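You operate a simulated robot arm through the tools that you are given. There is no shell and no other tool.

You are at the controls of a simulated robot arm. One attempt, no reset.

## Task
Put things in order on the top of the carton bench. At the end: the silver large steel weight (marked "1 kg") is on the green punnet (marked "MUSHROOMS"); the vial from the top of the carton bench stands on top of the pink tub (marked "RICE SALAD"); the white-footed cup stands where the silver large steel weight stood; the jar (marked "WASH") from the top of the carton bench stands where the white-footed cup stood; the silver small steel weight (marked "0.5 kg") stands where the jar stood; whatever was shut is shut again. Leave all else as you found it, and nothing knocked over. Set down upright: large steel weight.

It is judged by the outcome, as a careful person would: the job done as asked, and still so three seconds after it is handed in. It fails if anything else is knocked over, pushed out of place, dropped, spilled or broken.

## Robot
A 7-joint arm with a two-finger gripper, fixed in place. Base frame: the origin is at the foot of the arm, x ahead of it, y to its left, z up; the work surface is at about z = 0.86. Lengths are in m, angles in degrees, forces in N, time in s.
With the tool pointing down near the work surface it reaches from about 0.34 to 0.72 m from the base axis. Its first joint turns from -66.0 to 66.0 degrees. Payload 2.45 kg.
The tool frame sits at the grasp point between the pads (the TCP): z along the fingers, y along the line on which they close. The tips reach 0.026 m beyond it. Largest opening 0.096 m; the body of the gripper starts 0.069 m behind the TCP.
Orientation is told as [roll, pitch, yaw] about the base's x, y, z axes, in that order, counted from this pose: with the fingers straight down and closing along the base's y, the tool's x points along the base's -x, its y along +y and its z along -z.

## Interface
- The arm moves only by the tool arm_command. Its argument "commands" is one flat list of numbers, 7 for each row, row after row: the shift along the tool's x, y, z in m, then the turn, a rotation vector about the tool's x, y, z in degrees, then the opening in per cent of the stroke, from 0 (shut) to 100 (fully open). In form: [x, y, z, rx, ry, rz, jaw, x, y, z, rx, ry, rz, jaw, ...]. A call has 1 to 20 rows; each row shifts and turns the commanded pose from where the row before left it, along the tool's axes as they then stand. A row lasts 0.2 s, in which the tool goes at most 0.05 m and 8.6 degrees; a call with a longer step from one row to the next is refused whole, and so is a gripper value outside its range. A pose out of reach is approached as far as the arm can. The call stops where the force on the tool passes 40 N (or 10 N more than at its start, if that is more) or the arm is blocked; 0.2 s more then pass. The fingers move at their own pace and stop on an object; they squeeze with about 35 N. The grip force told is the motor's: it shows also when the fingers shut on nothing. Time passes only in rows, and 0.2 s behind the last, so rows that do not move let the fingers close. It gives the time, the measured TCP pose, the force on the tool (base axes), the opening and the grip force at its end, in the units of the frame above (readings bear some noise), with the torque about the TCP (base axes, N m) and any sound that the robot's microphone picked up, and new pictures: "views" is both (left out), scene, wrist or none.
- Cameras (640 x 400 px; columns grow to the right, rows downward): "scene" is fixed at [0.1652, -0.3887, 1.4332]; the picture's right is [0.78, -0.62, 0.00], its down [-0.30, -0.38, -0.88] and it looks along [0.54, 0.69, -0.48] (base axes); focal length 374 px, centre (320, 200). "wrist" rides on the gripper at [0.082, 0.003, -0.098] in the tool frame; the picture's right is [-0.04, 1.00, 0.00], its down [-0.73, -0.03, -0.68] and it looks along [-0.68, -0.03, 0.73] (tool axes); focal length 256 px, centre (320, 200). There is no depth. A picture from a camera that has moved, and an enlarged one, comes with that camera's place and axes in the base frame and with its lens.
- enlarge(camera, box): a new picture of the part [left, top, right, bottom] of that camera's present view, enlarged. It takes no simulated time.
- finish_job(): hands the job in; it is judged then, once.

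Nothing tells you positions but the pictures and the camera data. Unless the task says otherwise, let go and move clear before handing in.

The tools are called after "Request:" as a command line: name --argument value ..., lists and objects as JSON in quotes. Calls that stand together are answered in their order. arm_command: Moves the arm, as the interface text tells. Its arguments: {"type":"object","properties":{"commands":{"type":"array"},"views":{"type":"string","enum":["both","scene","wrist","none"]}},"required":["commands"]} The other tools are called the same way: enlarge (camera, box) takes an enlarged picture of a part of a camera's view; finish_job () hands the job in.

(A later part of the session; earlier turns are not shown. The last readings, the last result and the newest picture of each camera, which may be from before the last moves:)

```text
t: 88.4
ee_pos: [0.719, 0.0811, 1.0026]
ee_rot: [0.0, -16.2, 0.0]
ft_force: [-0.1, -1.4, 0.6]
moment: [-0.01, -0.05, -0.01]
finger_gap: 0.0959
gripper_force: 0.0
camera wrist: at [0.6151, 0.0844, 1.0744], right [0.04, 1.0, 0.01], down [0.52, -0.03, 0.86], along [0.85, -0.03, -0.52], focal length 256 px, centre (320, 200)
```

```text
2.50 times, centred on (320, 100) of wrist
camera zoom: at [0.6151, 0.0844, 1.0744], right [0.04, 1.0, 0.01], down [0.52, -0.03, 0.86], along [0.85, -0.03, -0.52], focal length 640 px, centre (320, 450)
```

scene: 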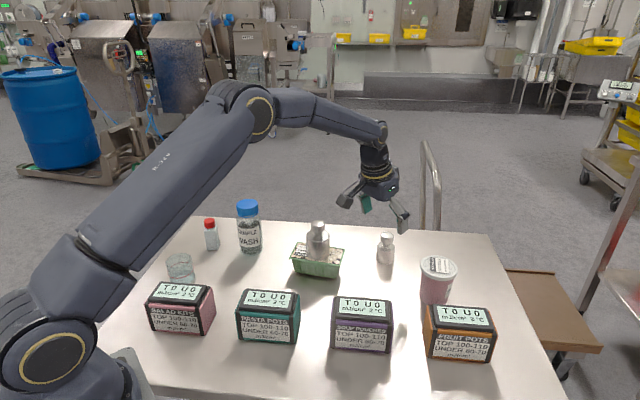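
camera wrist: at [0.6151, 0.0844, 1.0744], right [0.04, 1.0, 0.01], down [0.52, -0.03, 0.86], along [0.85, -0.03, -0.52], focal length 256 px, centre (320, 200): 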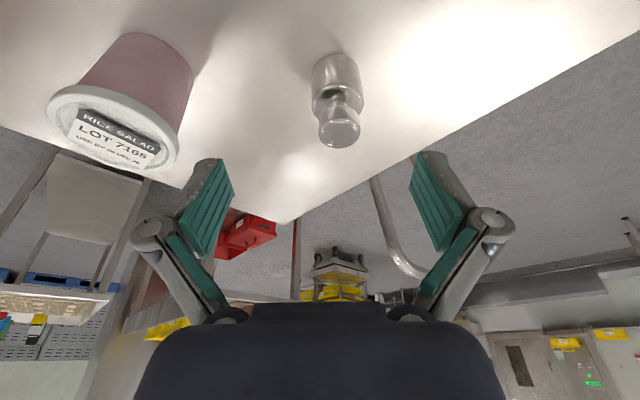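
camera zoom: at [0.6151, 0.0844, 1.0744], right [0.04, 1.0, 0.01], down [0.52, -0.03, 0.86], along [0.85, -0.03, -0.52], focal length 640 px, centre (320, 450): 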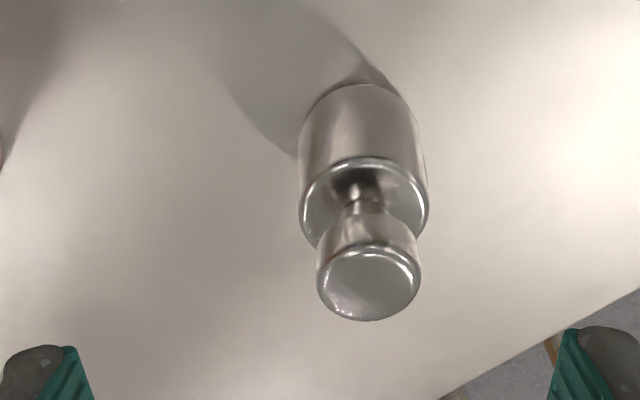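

The tilt gives good reach, and the small weight is at about (0.754, 0.0945). I'll line up and come in along the tool's tilted axis part of the way.

Request:
arm_command --commands '[-0.0047, 0.0134, 0.0093, 0, 0, 0, 100, 0, 0, 0.02, 0, 0, 0, 100, 0, 0, 0.02, 0, 0, 0, 100, 0, 0, 0.01, 0, 0, 0, 100, 0, 0, 0, 0, 0, 0, 100]' --views "both"

Request:
enlarge --camera "wrist" --box '[200, 40, 440, 220]'

```text
t: 89.6
ee_pos: [0.7398, 0.0946, 0.9472]
ee_rot: [0.0, -15.9, 0.0]
ft_force: [0.6, -0.1, 0.6]
moment: [0.0, 0.0, 0.01]
finger_gap: 0.0959
gripper_force: 0.1
camera wrist: at [0.6354, 0.0979, 1.0192], right [0.04, 1.0, 0.01], down [0.52, -0.03, 0.86], along [0.85, -0.03, -0.52], focal length 256 px, centre (320, 200)
```

scene: 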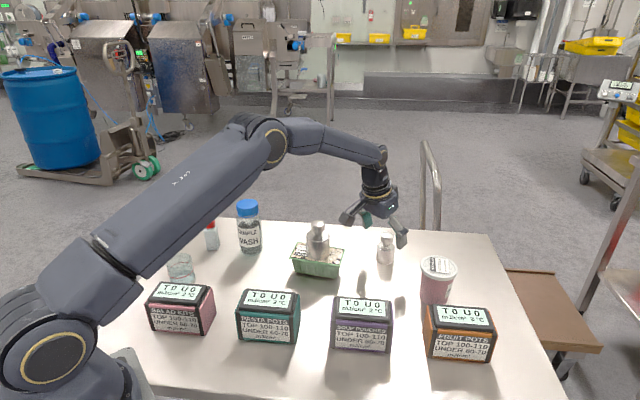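
wrist: 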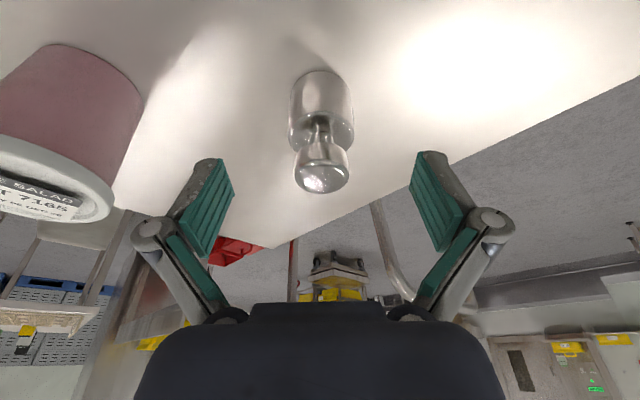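

```text
2.22 times, centred on (320, 130) of wrist
camera zoom: at [0.6354, 0.0979, 1.0192], right [0.04, 1.0, 0.01], down [0.52, -0.03, 0.86], along [0.85, -0.03, -0.52], focal length 569 px, centre (320, 356)
```

zoom: 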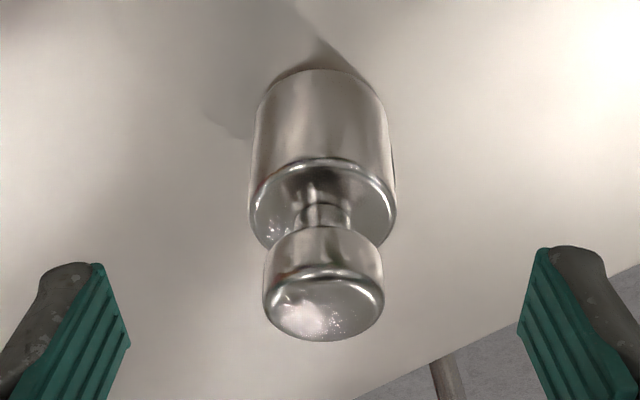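

The weight is centred between the fingers. I'll complete the approach and close.

Request:
arm_command --commands '[0, 0, 0.02, 0, 0, 0, 100, 0, 0, 0.02, 0, 0, 0, 100, 0, 0, 0.01, 0, 0, 0, 100, 0, 0, 0, 0, 0, 0, 100, 0, 0, 0, 0, 0, 0, 80, 0, 0, 0, 0, 0, 0, 60, 0, 0, 0, 0, 0, 0, 45, 0, 0, 0, 0, 0, 0, 30, 0, 0, 0, 0, 0, 0, 20, 0, 0, 0, 0, 0, 0, 10, 0, 0, 0, 0, 0, 0, 10]' --views "both"

```text
t: 92.0
ee_pos: [0.7528, 0.0958, 0.8989]
ee_rot: [0.0, -16.0, 0.0]
ft_force: [-1.3, 2.9, 1.0]
moment: [0.09, 0.04, 0.01]
finger_gap: 0.0423
gripper_force: 35.0
camera wrist: at [0.6493, 0.0982, 0.9709], right [0.04, 1.0, 0.01], down [0.52, -0.03, 0.85], along [0.85, -0.03, -0.52], focal length 256 px, centre (320, 200)
```

scene: 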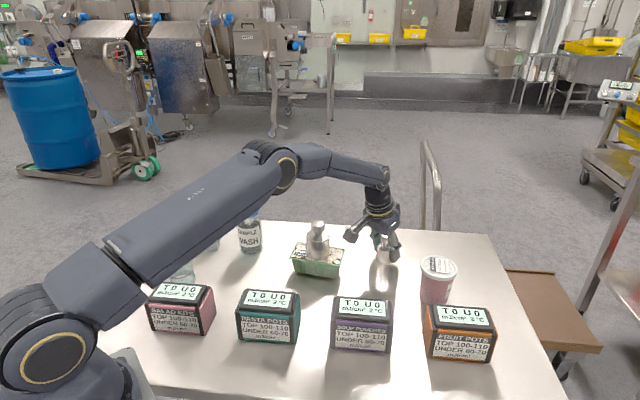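
wrist: 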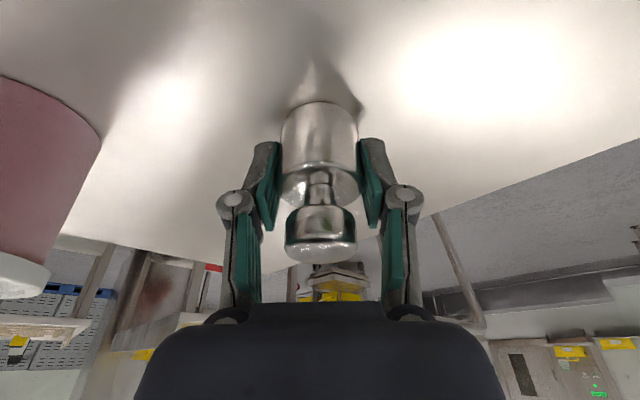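

Gripped at 0.042 wide. A slow vertical test lift.

Request:
arm_command --commands '[-0.00055, 0, -0.00192, 0, 0, 0, 0, -0.00055, 0, -0.00192, 0, 0, 0, 0, -0.00083, 0, -0.00288, 0, 0, 0, 0, -0.00055, 0, -0.00192, 0, 0, 0, 0, 0, 0, 0, 0, 0, 0, 0]' --views "wrist"

```text
t: 93.2
ee_pos: [0.7543, 0.0951, 0.9066]
ee_rot: [0.0, -16.0, 0.0]
ft_force: [0.2, 0.2, -5.0]
moment: [0.01, -0.01, -0.02]
finger_gap: 0.0419
gripper_force: 34.6
camera wrist: at [0.6501, 0.0982, 0.9802], right [0.04, 1.0, 0.01], down [0.52, -0.03, 0.85], along [0.85, -0.03, -0.52], focal length 256 px, centre (320, 200)
```

wrist: 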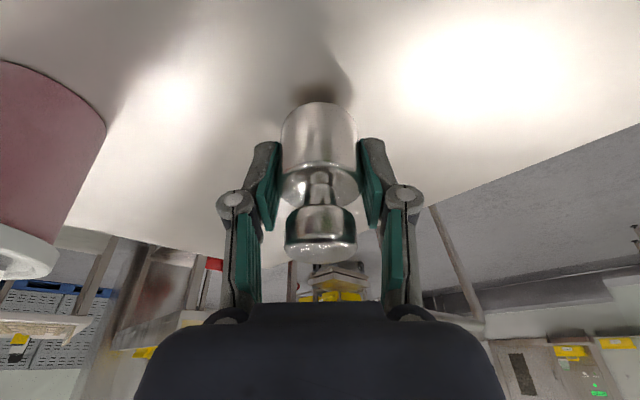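

The full half kilogram is carried. I'll lift on, drawing back a little to stay well within reach.

Request:
arm_command --commands '[-0.00055, 0, -0.00192, 0, 0, 0, 0, -0.0011, 0, -0.00385, 0, 0, 0, 0, -0.00165, 0, -0.00577, 0, 0, 0, 0, -0.0022, 0, -0.00769, 0, 0, 0, 0, 0.00109, 0, -0.01071, 0, 0, 0, 0, 0.00109, 0, -0.01071, 0, 0, 0, 0, 0.00109, 0, -0.01071, 0, 0, 0, 0, 0.00109, 0, -0.01071, 0, 0, 0, 0, 0.00109, 0, -0.01071, 0, 0, 0, 0, 0.00109, 0, -0.01071, 0, 0, 0, 0, 0.00109, 0, -0.01071, 0, 0, 0, 0, 0.00109, 0, -0.01071, 0, 0, 0, 0, 0.00109, 0, -0.01071, 0, 0, 0, 0, 0.00109, 0, -0.01071, 0, 0, 0, 0, 0.00109, 0, -0.01071, 0, 0, 0, 0, 0.00109, 0, -0.01071, 0, 0, 0, 0, -0.0022, 0, -0.00769, 0, 0, 0, 0, -0.00165, 0, -0.00577, 0, 0, 0, 0, -0.0011, 0, -0.00385, 0, 0, 0, 0, -0.00055, 0, -0.00192, 0, 0, 0, 0]' --views "both"

```text
t: 97.4
ee_pos: [0.7053, 0.0948, 1.0669]
ee_rot: [0.0, -16.1, 0.1]
ft_force: [-0.8, -0.3, -5.2]
moment: [-0.01, -0.01, 0.01]
finger_gap: 0.0423
gripper_force: 35.3
camera wrist: at [0.6009, 0.0976, 1.1395], right [0.04, 1.0, 0.01], down [0.52, -0.03, 0.85], along [0.85, -0.03, -0.52], focal length 256 px, centre (320, 200)
```

scene: 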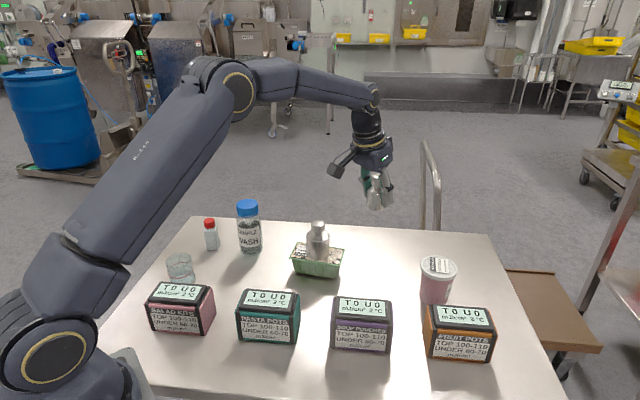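
wrist: 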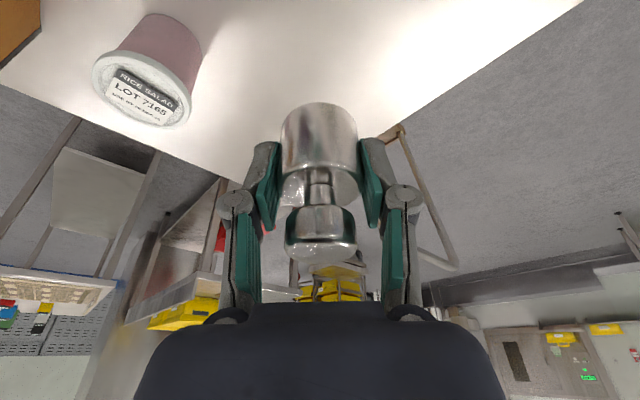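

Held steady. I'll carry it inwards on a route that keeps clear of the large weight.

Request:
arm_command --commands '[0.00188, -0.00041, -0.00054, 0, 0, 0, 0, 0.00376, -0.00083, -0.00108, 0, 0, 0, 0, 0.00564, -0.00124, -0.00162, 0, 0, 0, 0, 0.00752, -0.00166, -0.00216, 0, 0, 0, 0, 0.0094, -0.00207, -0.0027, 0, 0, 0, 0, 0.01128, -0.00248, -0.00323, 0, 0, 0, 0, 0.01128, -0.00248, -0.00323, 0, 0, 0, 0, 0.01128, -0.00248, -0.00323, 0, 0, 0, 0, 0.01128, -0.00248, -0.00323, 0, 0, 0, 0, 0.01128, -0.00248, -0.00323, 0, 0, 0, 0, 0.01128, -0.00248, -0.00323, 0, 0, 0, 0, 0.01128, -0.00248, -0.00323, 0, 0, 0, 0, 0.01128, -0.00248, -0.00323, 0, 0, 0, 0, 0.01128, -0.00248, -0.00323, 0, 0, 0, 0, 0.0094, -0.00207, -0.0027, 0, 0, 0, 0, 0.00752, -0.00166, -0.00216, 0, 0, 0, 0, 0.00564, -0.00124, -0.00162, 0, 0, 0, 0, 0.00376, -0.00083, -0.00108, 0, 0, 0, 0, 0.00188, -0.00041, -0.00054, 0, 0, 0, 0]' --views "scene"

```text
t: 101.4
ee_pos: [0.5407, 0.0604, 1.0672]
ee_rot: [0.0, -15.9, 0.0]
ft_force: [0.0, 0.0, -6.1]
moment: [0.01, -0.03, 0.0]
finger_gap: 0.0425
gripper_force: 35.3
```

scene: 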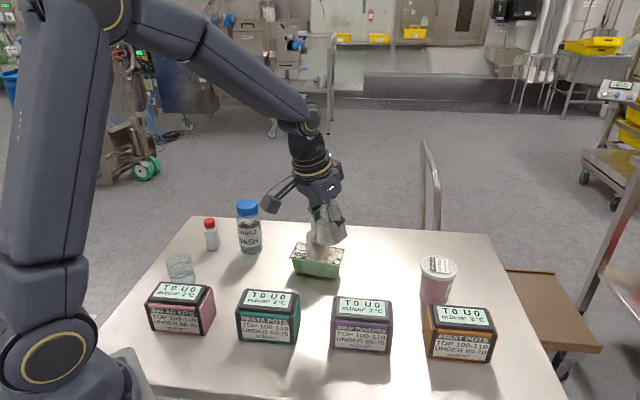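

Still held at about 5 N. Now the second leg to above the jar's old place, followed by a small turn so the camera housing will clear the boxes.

Request:
arm_command --commands '[0.00114, 0.00161, -0.00033, 0, 0, 0, 0, 0.00284, 0.00403, -0.00081, 0, 0, 0, 0, 0.00454, 0.00645, -0.0013, 0, 0, 0, 0, 0.00625, 0.00887, -0.00179, 0, 0, 0, 0, 0.00795, 0.01129, -0.00228, 0, 0, 0, 0, 0.00909, 0.01291, -0.00261, 0, 0, 0, 0, 0.00909, 0.01291, -0.00261, 0, 0, 0, 0, 0.00909, 0.01291, -0.00261, 0, 0, 0, 0, 0.00909, 0.01291, -0.00261, 0, 0, 0, 0, 0.00909, 0.01291, -0.00261, 0, 0, 0, 0, 0.00909, 0.01291, -0.00261, 0, 0, 0, 0, 0.00909, 0.01291, -0.00261, 0, 0, 0, 0, 0.00909, 0.01291, -0.00261, 0, 0, 0, 0, 0.00909, 0.01291, -0.00261, 0, 0, 0, 0, 0.00738, 0.01049, -0.00212, 0, 0, 0, 0, 0.00568, 0.00807, -0.00163, 0, 0, 0, 0, 0.00398, 0.00565, -0.00114, 0, 0, 0, 0, 0.00227, 0.00323, -0.00065, 0, 0, 0, 0, 0, 0, 0, 0, 0, 0, 0]' --views "none"

Request:
arm_command --commands '[0, 0, 0, 0.276, 0, 0.961, 0, 0, 0, 0, 0.358, 0, 1.25, 0, 0, 0, 0, 0.358, 0, 1.25, 0, 0, 0, 0, 0.358, 0, 1.25, 0, 0, 0, 0, 0.358, 0, 1.25, 0, 0, 0, 0, 0.358, 0, 1.25, 0, 0, 0, 0, 0.358, 0, 1.25, 0, 0, 0, 0, 0.358, 0, 1.25, 0, 0, 0, 0, 0.358, 0, 1.25, 0, 0, 0, 0, 0.276, 0, 0.961, 0, 0, 0, 0, 0.276, 0, 0.961, 0, 0, 0, 0, 0, 0, 0, 0]' --views "both"

```text
t: 105.4
ee_pos: [0.4114, 0.2349, 1.0659]
ee_rot: [-0.1, -16.0, 0.0]
ft_force: [-0.5, 0.4, -4.2]
moment: [0.01, 0.02, 0.0]
finger_gap: 0.042
gripper_force: 34.5
```

```text
t: 108.0
ee_pos: [0.412, 0.2355, 1.0669]
ee_rot: [0.0, -16.0, -13.4]
ft_force: [0.1, 0.5, -4.7]
moment: [0.0, 0.01, 0.01]
finger_gap: 0.0425
gripper_force: 35.0
camera wrist: at [0.3118, 0.2632, 1.1396], right [0.27, 0.96, 0.01], down [0.5, -0.15, 0.85], along [0.82, -0.23, -0.52], focal length 256 px, centre (320, 200)
```

scene: 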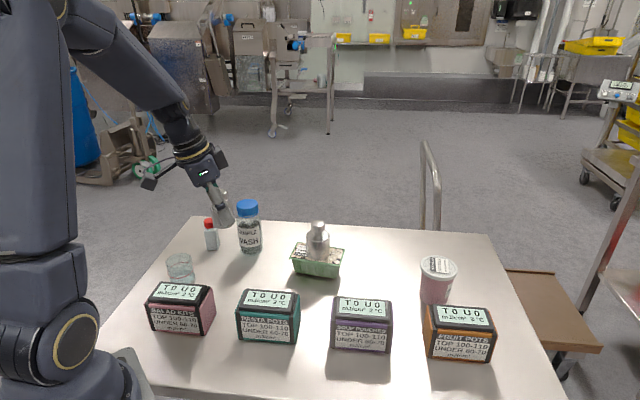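
wrist: 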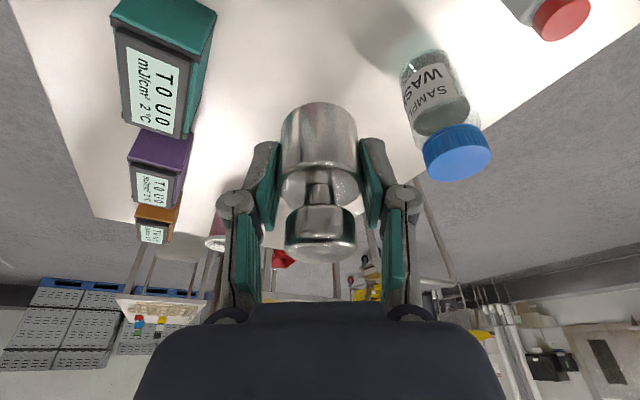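

Over the jar's old place with the weight steady. Lowering smoothly to a few millimetres above the bench.

Request:
arm_command --commands '[0.00055, 0, 0.00192, 0, 0, 0, 0, 0.00138, 0, 0.00481, 0, 0, 0, 0, 0.0022, 0, 0.00769, 0, 0, 0, 0, 0.00303, 0, 0.01057, 0, 0, 0, 0, 0.00358, 0, 0.0125, 0, 0, 0, 0, 0.00358, 0, 0.0125, 0, 0, 0, 0, 0.00358, 0, 0.0125, 0, 0, 0, 0, 0.00358, 0, 0.0125, 0, 0, 0, 0, 0.00358, 0, 0.0125, 0, 0, 0, 0, 0.00358, 0, 0.0125, 0, 0, 0, 0, 0.00358, 0, 0.0125, 0, 0, 0, 0, 0.00358, 0, 0.0125, 0, 0, 0, 0, 0.00303, 0, 0.01057, 0, 0, 0, 0, 0.0022, 0, 0.00769, 0, 0, 0, 0, 0.00165, 0, 0.00577, 0, 0, 0, 0, 0.0011, 0, 0.00385, 0, 0, 0, 0, 0.00083, 0, 0.00288, 0, 0, 0, 0, 0.00028, 0, 0.00096, 0, 0, 0, 0, 0, 0, 0, 0, 0, 0, 0]' --views "both"

```text
t: 112.0
ee_pos: [0.4114, 0.2367, 0.9016]
ee_rot: [0.0, -16.1, -13.4]
ft_force: [-0.1, -1.0, -4.7]
moment: [-0.02, 0.01, 0.04]
finger_gap: 0.0421
gripper_force: 35.1
camera wrist: at [0.3116, 0.2632, 0.9754], right [0.27, 0.96, 0.01], down [0.5, -0.15, 0.85], along [0.82, -0.22, -0.52], focal length 256 px, centre (320, 200)
```

scene: 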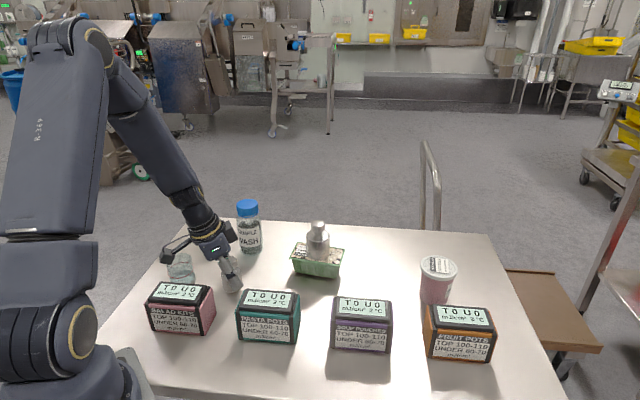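
wrist: 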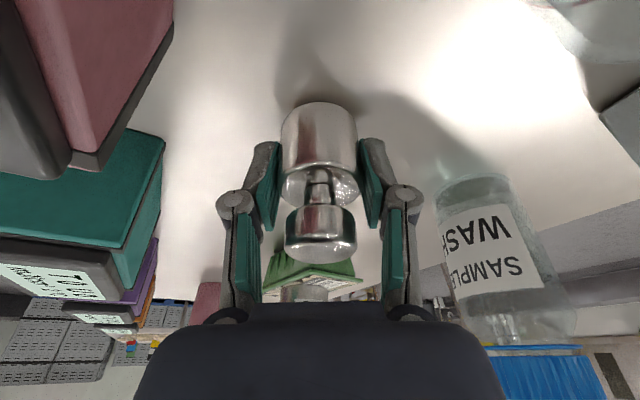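

Request:
arm_command --commands '[0.00028, 0, 0.00096, 0, 0, 0, 0, 0.00028, 0, 0.00096, 0, 0, 0, 0, 0.00028, 0, 0.00096, 0, 0, 0, 0, 0, 0, 0, 0, 0, 0, 0]' --views "none"

```text
t: 113.0
ee_pos: [0.4106, 0.2352, 0.9006]
ee_rot: [0.0, -16.1, -13.4]
ft_force: [0.7, -0.8, -4.4]
moment: [-0.02, 0.02, 0.05]
finger_gap: 0.0421
gripper_force: 34.9
```

Request:
arm_command --commands '[0.00028, 0, 0.00096, 0, 0, 0, 0, 0.00021, 0, 0.00072, 0, 0, 0, 0, 0, 0, 0, 0, 0, 0, 0]' --views "none"

```text
t: 113.8
ee_pos: [0.4127, 0.2358, 0.8989]
ee_rot: [0.0, -16.1, -13.4]
ft_force: [-0.3, -2.0, 1.0]
moment: [-0.13, -0.1, -0.07]
finger_gap: 0.0421
gripper_force: 35.1
```

The bench now carries the weight. Opening gradually.

Request:
arm_command --commands '[0, 0, 0, 0, 0, 0, 40, 0, 0, 0, 0, 0, 0, 44, 0, 0, 0, 0, 0, 0, 47, 0, 0, 0, 0, 0, 0, 52, 0, 0, 0, 0, 0, 0, 60, 0, 0, 0, 0, 0, 0, 70, 0, 0, 0, 0, 0, 0, 75, 0, 0, 0, 0, 0, 0, 75]' --views "both"

```text
t: 115.6
ee_pos: [0.411, 0.2355, 0.8989]
ee_rot: [0.0, -16.0, -13.4]
ft_force: [-0.4, -0.5, -0.5]
moment: [0.01, -0.02, -0.02]
finger_gap: 0.0718
gripper_force: 0.1
camera wrist: at [0.3116, 0.2625, 0.9713], right [0.27, 0.96, 0.01], down [0.5, -0.15, 0.85], along [0.82, -0.22, -0.52], focal length 256 px, centre (320, 200)
```

scene: 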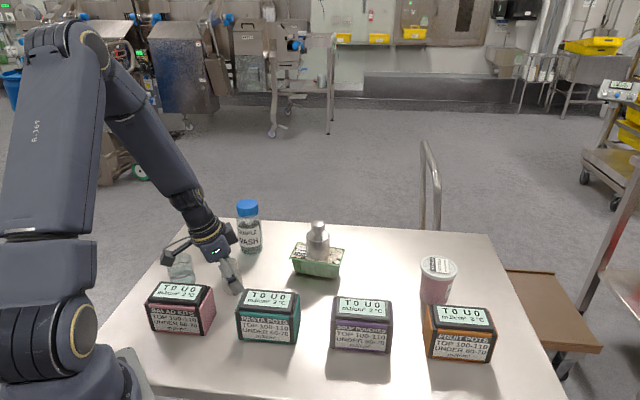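
wrist: 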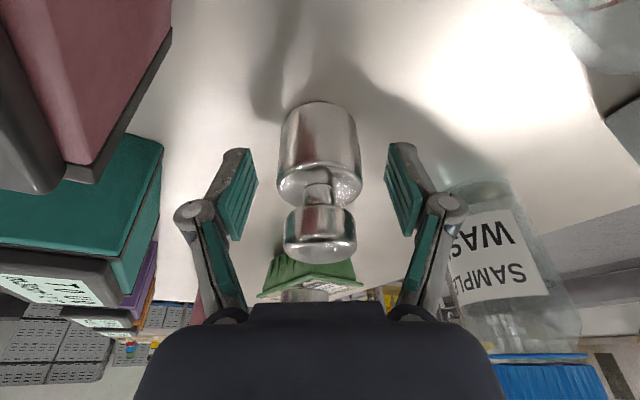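

The small weight stands at the jar's old place. I'll withdraw along the tilted axis and check it.

Request:
arm_command --commands '[0, 0, -0.01, 0, 0, 0, 78, 0, 0, -0.025, 0, 0, 0, 85, 0, 0, -0.04, 0, 0, 0, 95, 0, 0, -0.045, 0, 0, 0, 100, 0, 0, -0.045, 0, 0, 0, 100, 0, 0, -0.02, 0, 0, 0, 100, 0, 0, 0, 0, 0, 0, 100]' --views "both"

Request:
enlarge --camera "scene" --box '[150, 200, 350, 310]'

```text
t: 117.2
ee_pos: [0.3606, 0.2462, 1.0786]
ee_rot: [0.0, -16.0, -13.4]
ft_force: [0.8, -0.7, -0.3]
moment: [-0.01, 0.0, 0.0]
finger_gap: 0.096
gripper_force: 0.0
camera wrist: at [0.262, 0.2738, 1.1502], right [0.27, 0.96, 0.01], down [0.5, -0.15, 0.85], along [0.82, -0.22, -0.52], focal length 256 px, centre (320, 200)
```

scene: 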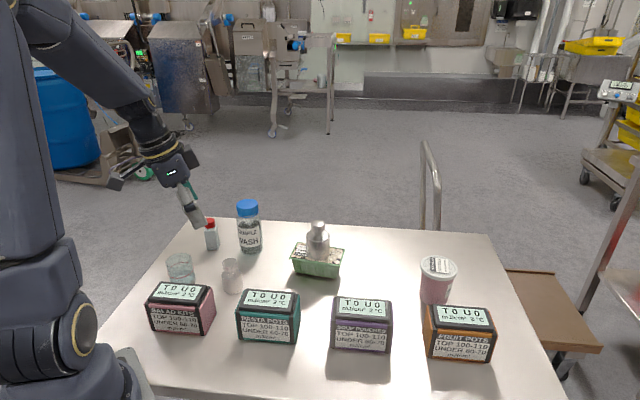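
wrist: 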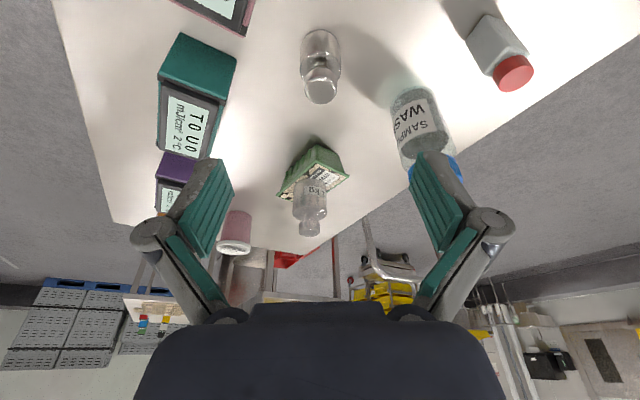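

```text
3.20 times, centred on (250, 255) of scene
camera zoom: at [0.1652, -0.3887, 1.4332], right [0.78, -0.62, 0.0], down [-0.3, -0.38, -0.88], along [0.54, 0.69, -0.48], focal length 1198 px, centre (544, 24)
```

zoom: 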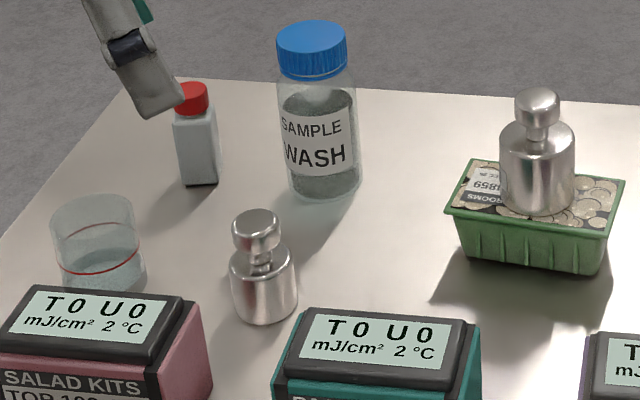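

The small weight is upright in the jar's place. Now a close look at the vial: it is a square bottle, so I need its orientation.

Request:
enlarge --camera "wrist" --box '[440, 0, 560, 100]'

Request:
enlarge --camera "scene" --box '[190, 208, 238, 256]'

Request:
enlarge --camera "scene" --box '[400, 245, 480, 315]'

```text
4.00 times, centred on (500, 50) of wrist
camera zoom: at [0.262, 0.2738, 1.1502], right [0.27, 0.96, 0.01], down [0.5, -0.15, 0.85], along [0.82, -0.22, -0.52], focal length 1024 px, centre (-400, 800)
```

zoom: 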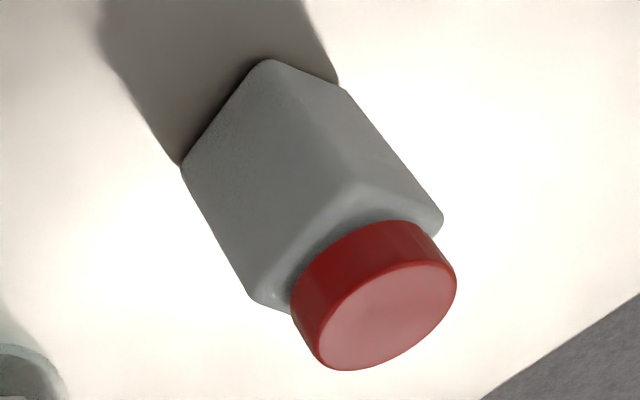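

```text
8.33 times, centred on (214, 232) of scene
camera zoom: at [0.1652, -0.3887, 1.4332], right [0.78, -0.62, 0.0], down [-0.3, -0.38, -0.88], along [0.54, 0.69, -0.48], focal length 3120 px, centre (1203, -67)
```

zoom: 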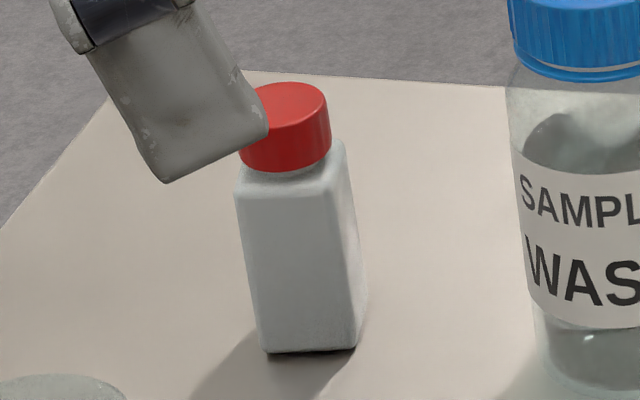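

```text
5.71 times, centred on (440, 280) of scene
camera zoom: at [0.1652, -0.3887, 1.4332], right [0.78, -0.62, 0.0], down [-0.3, -0.38, -0.88], along [0.54, 0.69, -0.48], focal length 2139 px, centre (-366, -257)
```

zoom: 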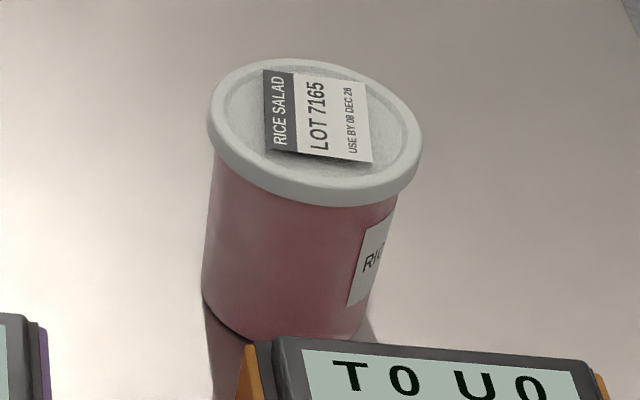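

The vial is a square bottle about 0.028 wide, near (0.442, 0.406), with faces turned so a gripper yaw of about 57° fits. I'll turn the tool to that yaw up here, keeping the tilt needed for the far tub.

Request:
arm_command --commands '[0, 0, -0.01, -2.155, 0, -7.52, 100, 0, 0, -0.01, -2.155, 0, -7.52, 100, 0, 0, 0, -2.155, 0, -7.52, 100, 0, 0, 0, -2.155, 0, -7.52, 100, 0, 0, 0, -2.155, 0, -7.52, 100, 0, 0, 0, -2.155, 0, -7.52, 100, 0, 0, 0, -2.155, 0, -7.52, 100, 0, 0, 0, -2.155, 0, -7.52, 100, 0, 0, 0, -2.155, 0, -7.52, 100, 0, 0, 0, 0, 0, 0, 100]' --views "both"

```text
t: 119.4
ee_pos: [0.3564, 0.2483, 1.0949]
ee_rot: [0.0, -16.0, 57.1]
ft_force: [-0.7, -0.2, 0.7]
moment: [0.0, 0.02, 0.0]
finger_gap: 0.0959
gripper_force: 0.1
camera wrist: at [0.2978, 0.1609, 1.168], right [-0.82, 0.58, 0.01], down [0.31, 0.42, 0.85], along [0.49, 0.7, -0.52], focal length 256 px, centre (320, 200)
```

scene: 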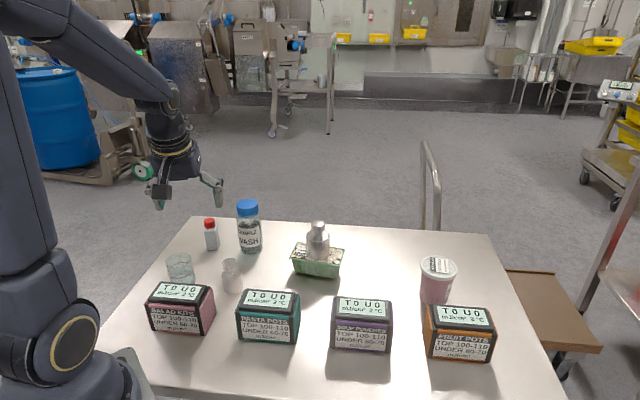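
wrist: 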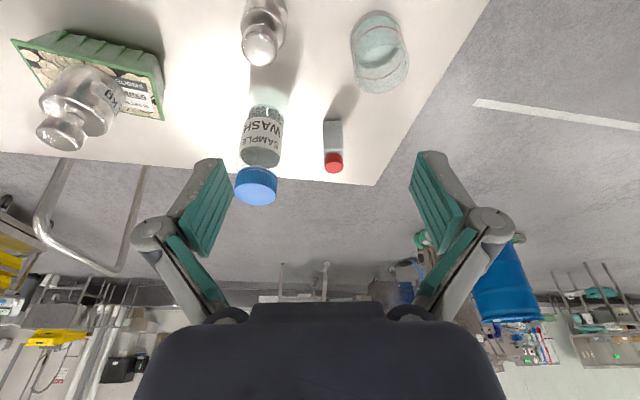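

Request:
enlarge --camera "wrist" --box '[290, 90, 380, 190]'

```text
4.00 times, centred on (335, 140) of wrist
camera zoom: at [0.2978, 0.1609, 1.168], right [-0.82, 0.58, 0.01], down [0.31, 0.42, 0.85], along [0.49, 0.7, -0.52], focal length 1024 px, centre (260, 440)
```

zoom: 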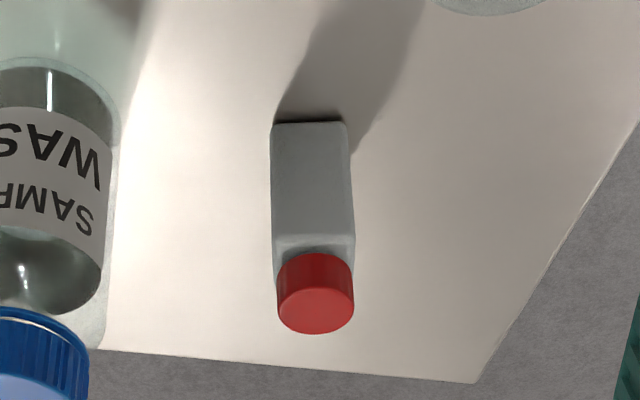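

The gripper yaw matches the vial's faces to about 1°. The jar stands close by, so I'll keep the fingers only half open and move to a pre-approach point.

Request:
arm_command --commands '[-0.0238, 0.0026, 0.0178, 0, 0, 0, 48, -0.0238, 0.0026, 0.0178, 0, 0, 0, 48, -0.0238, 0.0026, 0.0178, 0, 0, 0, 48, -0.0238, 0.0026, 0.0178, 0, 0, 0, 48, -0.0237, 0.0026, 0.0177, 0, 0, 0, 48, 0, 0, 0, -0.27, 0, -0.96, 48, 0, 0, 0, 0, 0, 0, 48]' --views "both"

Request:
enlarge --camera "wrist" --box '[220, 40, 420, 200]'

```text
t: 121.0
ee_pos: [0.4221, 0.371, 1.0448]
ee_rot: [-0.1, -15.8, 58.0]
ft_force: [0.0, 0.3, -0.1]
moment: [0.02, 0.0, 0.01]
finger_gap: 0.046
gripper_force: 0.1
camera wrist: at [0.3642, 0.2836, 1.1162], right [-0.83, 0.56, 0.01], down [0.3, 0.43, 0.85], along [0.48, 0.71, -0.52], focal length 256 px, centre (320, 200)
```

scene: 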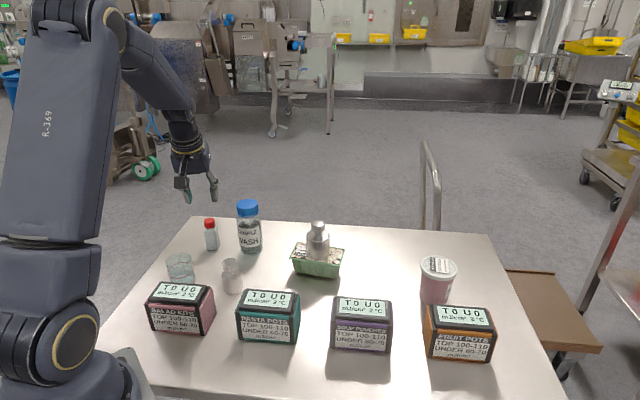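
wrist: 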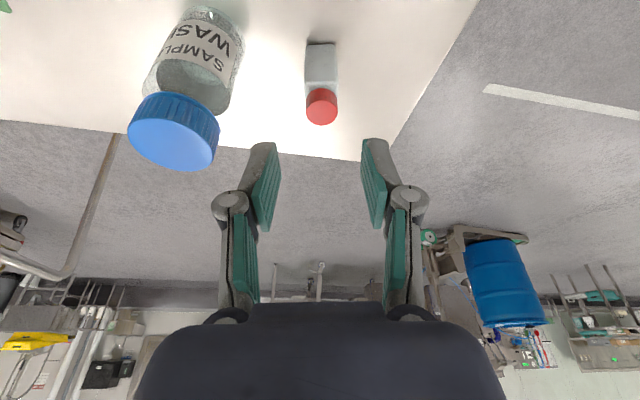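

```text
2.50 times, centred on (320, 120) of wrist
camera zoom: at [0.3642, 0.2836, 1.1162], right [-0.83, 0.56, 0.01], down [0.3, 0.43, 0.85], along [0.48, 0.71, -0.52], focal length 640 px, centre (320, 400)
```

zoom: 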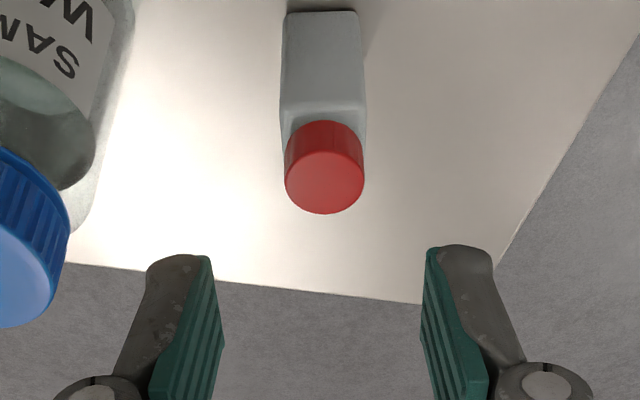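

The vial is centred and square to the fingers. I'll come down along the axis part-way and check.

Request:
arm_command --commands '[0, 0, 0.02, 0, 0, 0, 48, 0, 0, 0.03, 0, 0, 0, 48, 0, 0, 0.02, 0, 0, 0, 48, 0, 0, 0, 0, 0, 0, 48]' --views "both"

Request:
enlarge --camera "wrist" --box '[200, 40, 440, 220]'

Request:
enlarge --camera "scene" --box '[160, 170, 290, 270]'

```text
t: 122.0
ee_pos: [0.4317, 0.3886, 0.9761]
ee_rot: [-0.1, -16.0, 58.0]
ft_force: [-0.2, 0.3, 0.4]
moment: [0.0, 0.02, 0.01]
finger_gap: 0.0461
gripper_force: 0.1
camera wrist: at [0.3751, 0.3009, 1.0484], right [-0.83, 0.56, 0.01], down [0.3, 0.42, 0.85], along [0.48, 0.71, -0.52], focal length 256 px, centre (320, 200)
```

scene: 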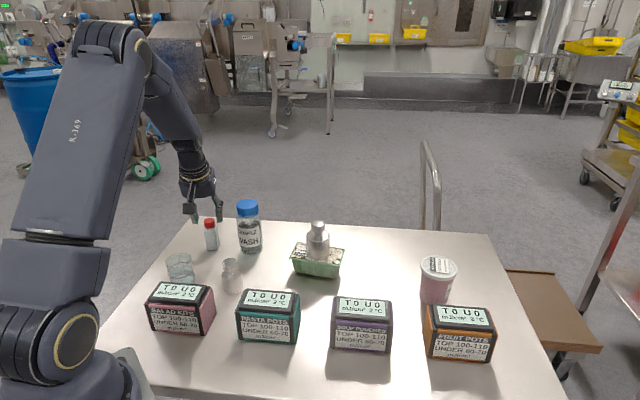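
wrist: 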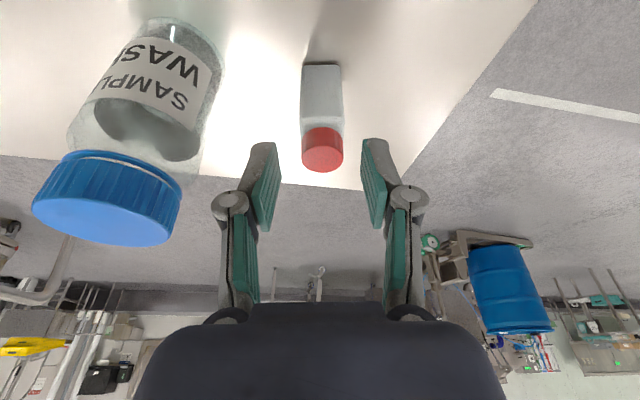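

```text
2.22 times, centred on (320, 130) of wrist
camera zoom: at [0.3751, 0.3009, 1.0484], right [-0.83, 0.56, 0.01], down [0.3, 0.42, 0.85], along [0.48, 0.71, -0.52], focal length 569 px, centre (320, 356)
```

zoom: 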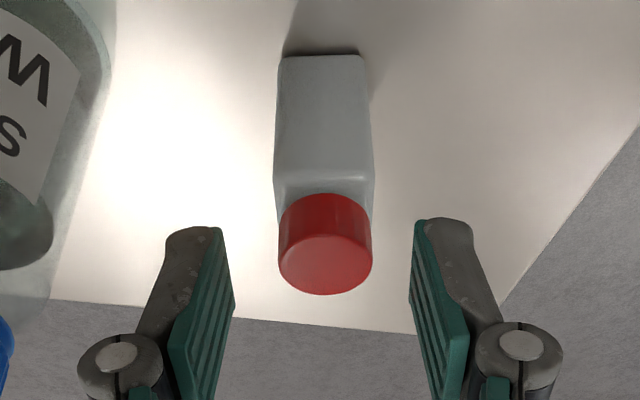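

```text
4.00 times, centred on (225, 220) of scene
camera zoom: at [0.1652, -0.3887, 1.4332], right [0.78, -0.62, 0.0], down [-0.3, -0.38, -0.88], along [0.54, 0.69, -0.48], focal length 1497 px, centre (700, 120)
```

zoom: 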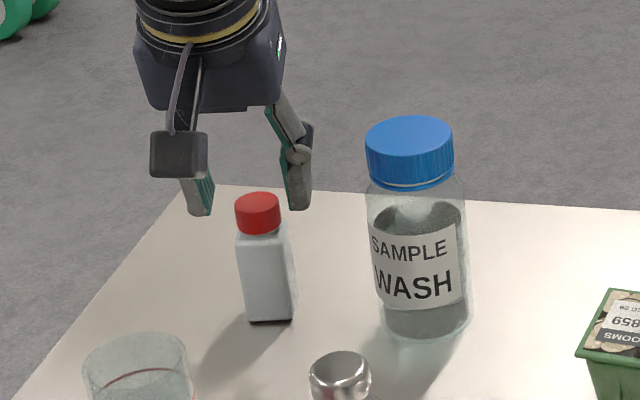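

Well aligned with good clearance to the jar. I'll go down to the grip height and close gently.

Request:
arm_command --commands '[0, 0, 0.025, 0, 0, 0, 48, 0, 0, 0.025, 0, 0, 0, 48, 0, 0, 0.02, 0, 0, 0, 48, 0, 0, 0.01, 0, 0, 0, 48, 0, 0, 0, 0, 0, 0, 48, 0, 0, 0, 0, 0, 0, 40, 0, 0, 0, 0, 0, 0, 34, 0, 0, 0, 0, 0, 0, 28, 0, 0, 0, 0, 0, 0, 20, 0, 0, 0, 0, 0, 0, 15]' --views "both"

```text
t: 124.2
ee_pos: [0.4428, 0.4087, 0.9003]
ee_rot: [-0.2, -15.8, 57.9]
ft_force: [0.3, -0.4, -0.1]
moment: [0.0, 0.0, -0.01]
finger_gap: 0.0291
gripper_force: 34.9
camera wrist: at [0.3863, 0.3197, 0.9722], right [-0.83, 0.56, 0.01], down [0.3, 0.42, 0.85], along [0.48, 0.71, -0.52], focal length 256 px, centre (320, 200)
```

scene: 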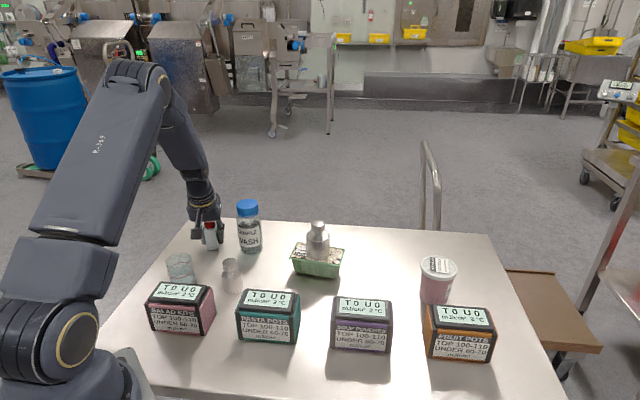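
wrist: 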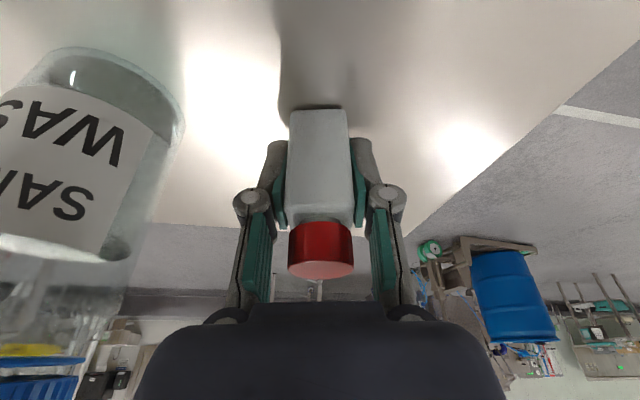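

The vial is gripped squarely at 0.029 wide. Test lift and then a smooth rise.

Request:
arm_command --commands '[-0.00055, 0, -0.00192, 0, 0, 0, 15, -0.0011, 0, -0.00385, 0, 0, 0, 15, -0.0011, 0, -0.00385, 0, 0, 0, 15, -0.00055, 0, -0.00192, 0, 0, 0, 15, 0, 0, 0, 0, 0, 0, 15]' --views "wrist"

```text
t: 125.4
ee_pos: [0.4434, 0.4061, 0.9109]
ee_rot: [-0.1, -15.9, 58.0]
ft_force: [-0.1, 0.3, -1.3]
moment: [0.0, -0.02, 0.03]
finger_gap: 0.0292
gripper_force: 34.8
camera wrist: at [0.3867, 0.3187, 0.9836], right [-0.83, 0.56, 0.01], down [0.3, 0.42, 0.85], along [0.48, 0.71, -0.52], focal length 256 px, centre (320, 200)
```

wrist: 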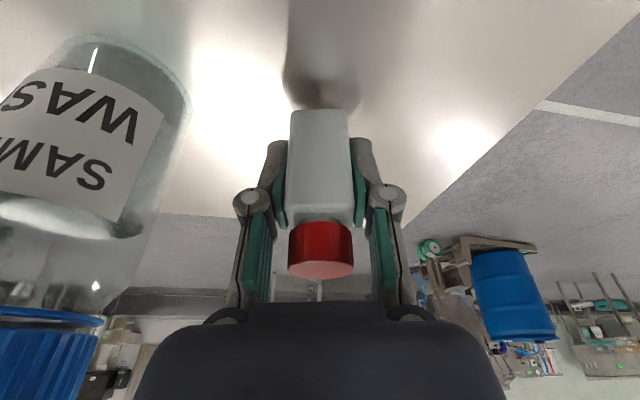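

The vial is held. I'll rise well above everything.

Request:
arm_command --commands '[-0.00055, 0, -0.00192, 0, 0, 0, 15, -0.00138, 0, -0.00481, 0, 0, 0, 15, -0.0022, 0, -0.00769, 0, 0, 0, 15, -0.00303, 0, -0.01057, 0, 0, 0, 15, -0.00386, 0, -0.01346, 0, 0, 0, 15, -0.00441, 0, -0.01538, 0, 0, 0, 15, -0.00441, 0, -0.01538, 0, 0, 0, 15, -0.00441, 0, -0.01538, 0, 0, 0, 15, -0.00441, 0, -0.01538, 0, 0, 0, 15, -0.00441, 0, -0.01538, 0, 0, 0, 15, -0.00441, 0, -0.01538, 0, 0, 0, 15, -0.00441, 0, -0.01538, 0, 0, 0, 15, -0.00441, 0, -0.01538, 0, 0, 0, 15, -0.00386, 0, -0.01346, 0, 0, 0, 15, -0.00303, 0, -0.01057, 0, 0, 0, 15, -0.0022, 0, -0.00769, 0, 0, 0, 15, -0.00138, 0, -0.00481, 0, 0, 0, 15, -0.00083, 0, -0.00288, 0, 0, 0, 15, -0.00055, 0, -0.00192, 0, 0, 0, 15]' --views "scene"

Request:
arm_command --commands '[0, 0, 0, 0.55, 0, 1.92, 15, 0, 0, 0, 1.102, 0, 3.845, 15, 0, 0, 0, 1.102, 0, 3.845, 15, 0, 0, 0, 1.102, 0, 3.845, 15, 0, 0, 0, 1.102, 0, 3.845, 15, 0, 0, 0, 1.102, 0, 3.845, 15, 0, 0, 0, 1.102, 0, 3.845, 15, 0, 0, 0, 1.102, 0, 3.845, 15, 0, 0, 0, 1.102, 0, 3.845, 15, 0, 0, 0, 1.102, 0, 3.845, 15, 0, 0, 0, 1.102, 0, 3.845, 15, 0, 0, 0, 1.102, 0, 3.845, 15, 0, 0, 0, 1.102, 0, 3.845, 15, 0, 0, 0, 1.102, 0, 3.845, 15, 0, 0, 0, 1.102, 0, 3.845, 15, 0, 0, 0, 0.55, 0, 1.92, 15, 0, 0, 0, 0, 0, 0, 15]' --views "both"

```text
t: 129.4
ee_pos: [0.4422, 0.4058, 1.1219]
ee_rot: [-0.2, -16.0, 58.0]
ft_force: [0.0, 0.1, -2.6]
moment: [0.01, 0.01, 0.03]
finger_gap: 0.0292
gripper_force: 35.0
```

scene: 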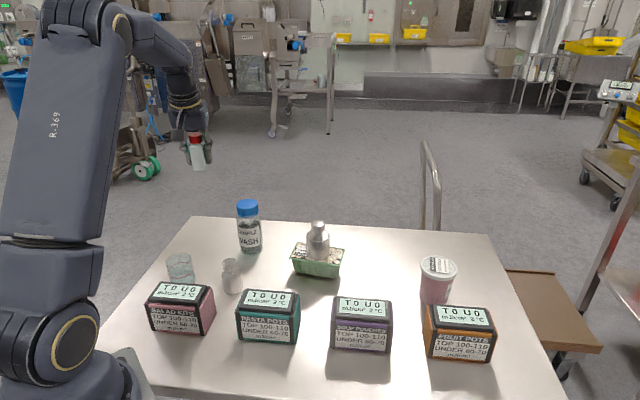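

```text
t: 133.0
ee_pos: [0.4433, 0.4073, 1.1225]
ee_rot: [0.0, -16.0, -2.1]
ft_force: [-0.4, 0.4, -1.8]
moment: [-0.03, 0.0, -0.01]
finger_gap: 0.029
gripper_force: 34.4
camera wrist: at [0.3399, 0.4139, 1.1947], right [0.08, 1.0, 0.01], down [0.52, -0.05, 0.85], along [0.85, -0.06, -0.52], focal length 256 px, centre (320, 200)
```

scene: 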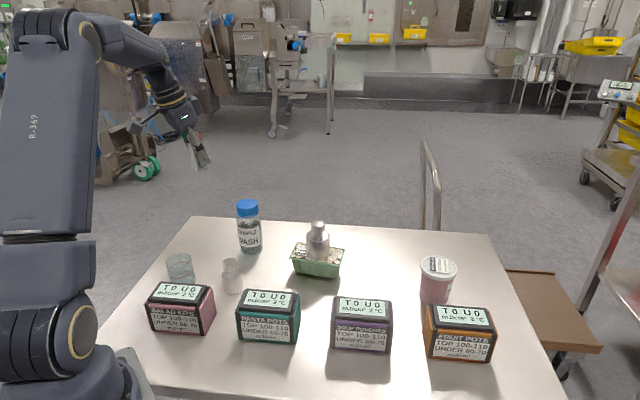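
wrist: 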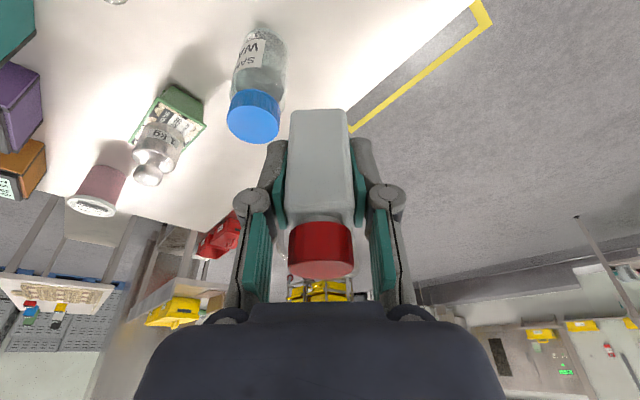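

The vial is now carried facing forward. I'll move across, high above the jar and the large weight, to a viewpoint near the tub.

Request:
arm_command --commands '[-0.00225, -0.00442, 0.00064, 0, 0, 0, 15, -0.00449, -0.00884, 0.00129, 0, 0, 0, 15, -0.00674, -0.01326, 0.00193, 0, 0, 0, 15, -0.00898, -0.01768, 0.00258, 0, 0, 0, 15, -0.01123, -0.0221, 0.00322, 0, 0, 0, 15, -0.01258, -0.02475, 0.00361, 0, 0, 0, 15, -0.01258, -0.02475, 0.00361, 0, 0, 0, 15, -0.01258, -0.02475, 0.00361, 0, 0, 0, 15, -0.01258, -0.02475, 0.00361, 0, 0, 0, 15, -0.01258, -0.02475, 0.00361, 0, 0, 0, 15, -0.01258, -0.02475, 0.00361, 0, 0, 0, 15, -0.01258, -0.02475, 0.00361, 0, 0, 0, 15, -0.01258, -0.02475, 0.00361, 0, 0, 0, 15, -0.01258, -0.02475, 0.00361, 0, 0, 0, 15, -0.01258, -0.02475, 0.00361, 0, 0, 0, 15, -0.00988, -0.01945, 0.00283, 0, 0, 0, 15, -0.00719, -0.01415, 0.00206, 0, 0, 0, 15, -0.00449, -0.00884, 0.00129, 0, 0, 0, 15, -0.00225, -0.00442, 0.00064, 0, 0, 0, 15, -0.0009, -0.00177, 0.00026, 0, 0, 0, 15]' --views "both"

Request:
enlarge --camera "wrist" --box '[160, 20, 320, 140]'

```text
t: 137.2
ee_pos: [0.6208, 0.0379, 1.1223]
ee_rot: [0.0, -16.0, -2.0]
ft_force: [0.6, -0.4, -1.5]
moment: [-0.01, 0.01, 0.0]
finger_gap: 0.029
gripper_force: 34.7
camera wrist: at [0.5178, 0.0445, 1.1947], right [0.07, 1.0, 0.01], down [0.52, -0.05, 0.85], along [0.85, -0.06, -0.52], focal length 256 px, centre (320, 200)
```

scene: 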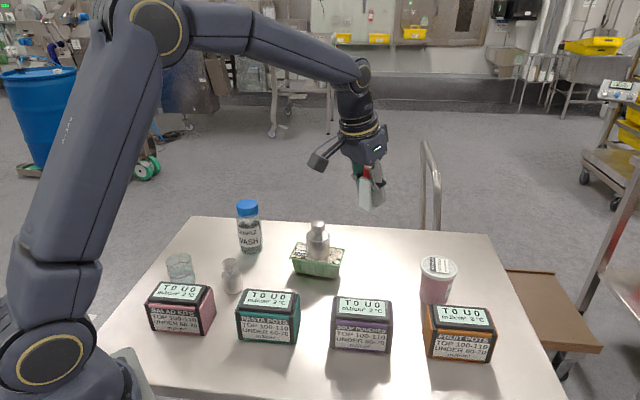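
wrist: 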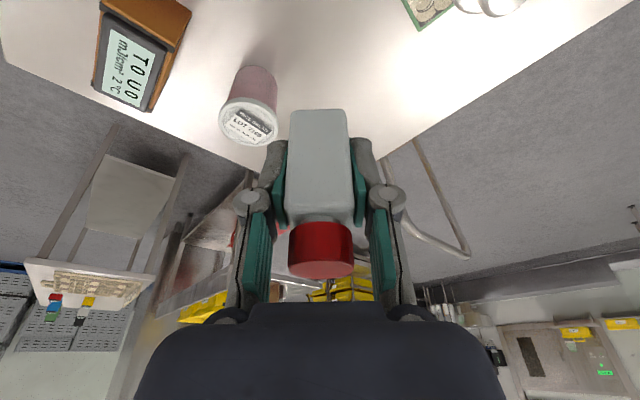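

```text
3.33 times, centred on (240, 80) of wrist
camera zoom: at [0.5178, 0.0445, 1.1947], right [0.07, 1.0, 0.01], down [0.52, -0.05, 0.85], along [0.85, -0.06, -0.52], focal length 853 px, centre (587, 600)
```

zoom: 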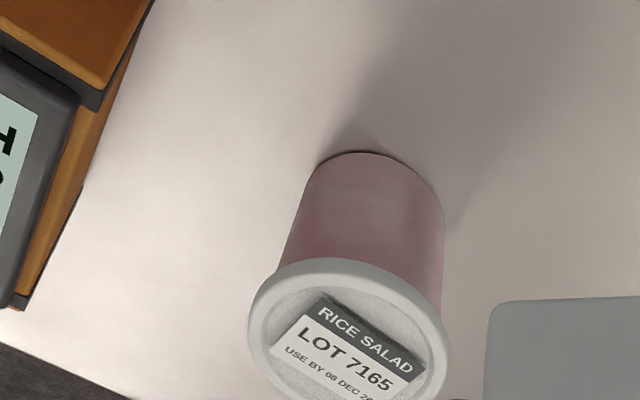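

Request:
enlarge --camera "wrist" --box '[190, 50, 310, 160]'

```text
3.64 times, centred on (250, 105) of wrist
camera zoom: at [0.5178, 0.0445, 1.1947], right [0.07, 1.0, 0.01], down [0.52, -0.05, 0.85], along [0.85, -0.06, -0.52], focal length 931 px, centre (574, 546)
```

zoom: 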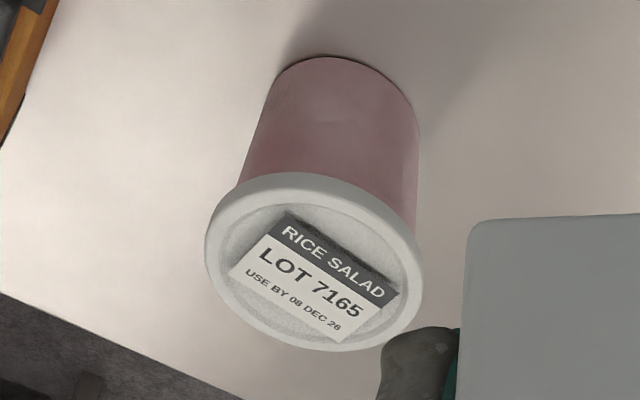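

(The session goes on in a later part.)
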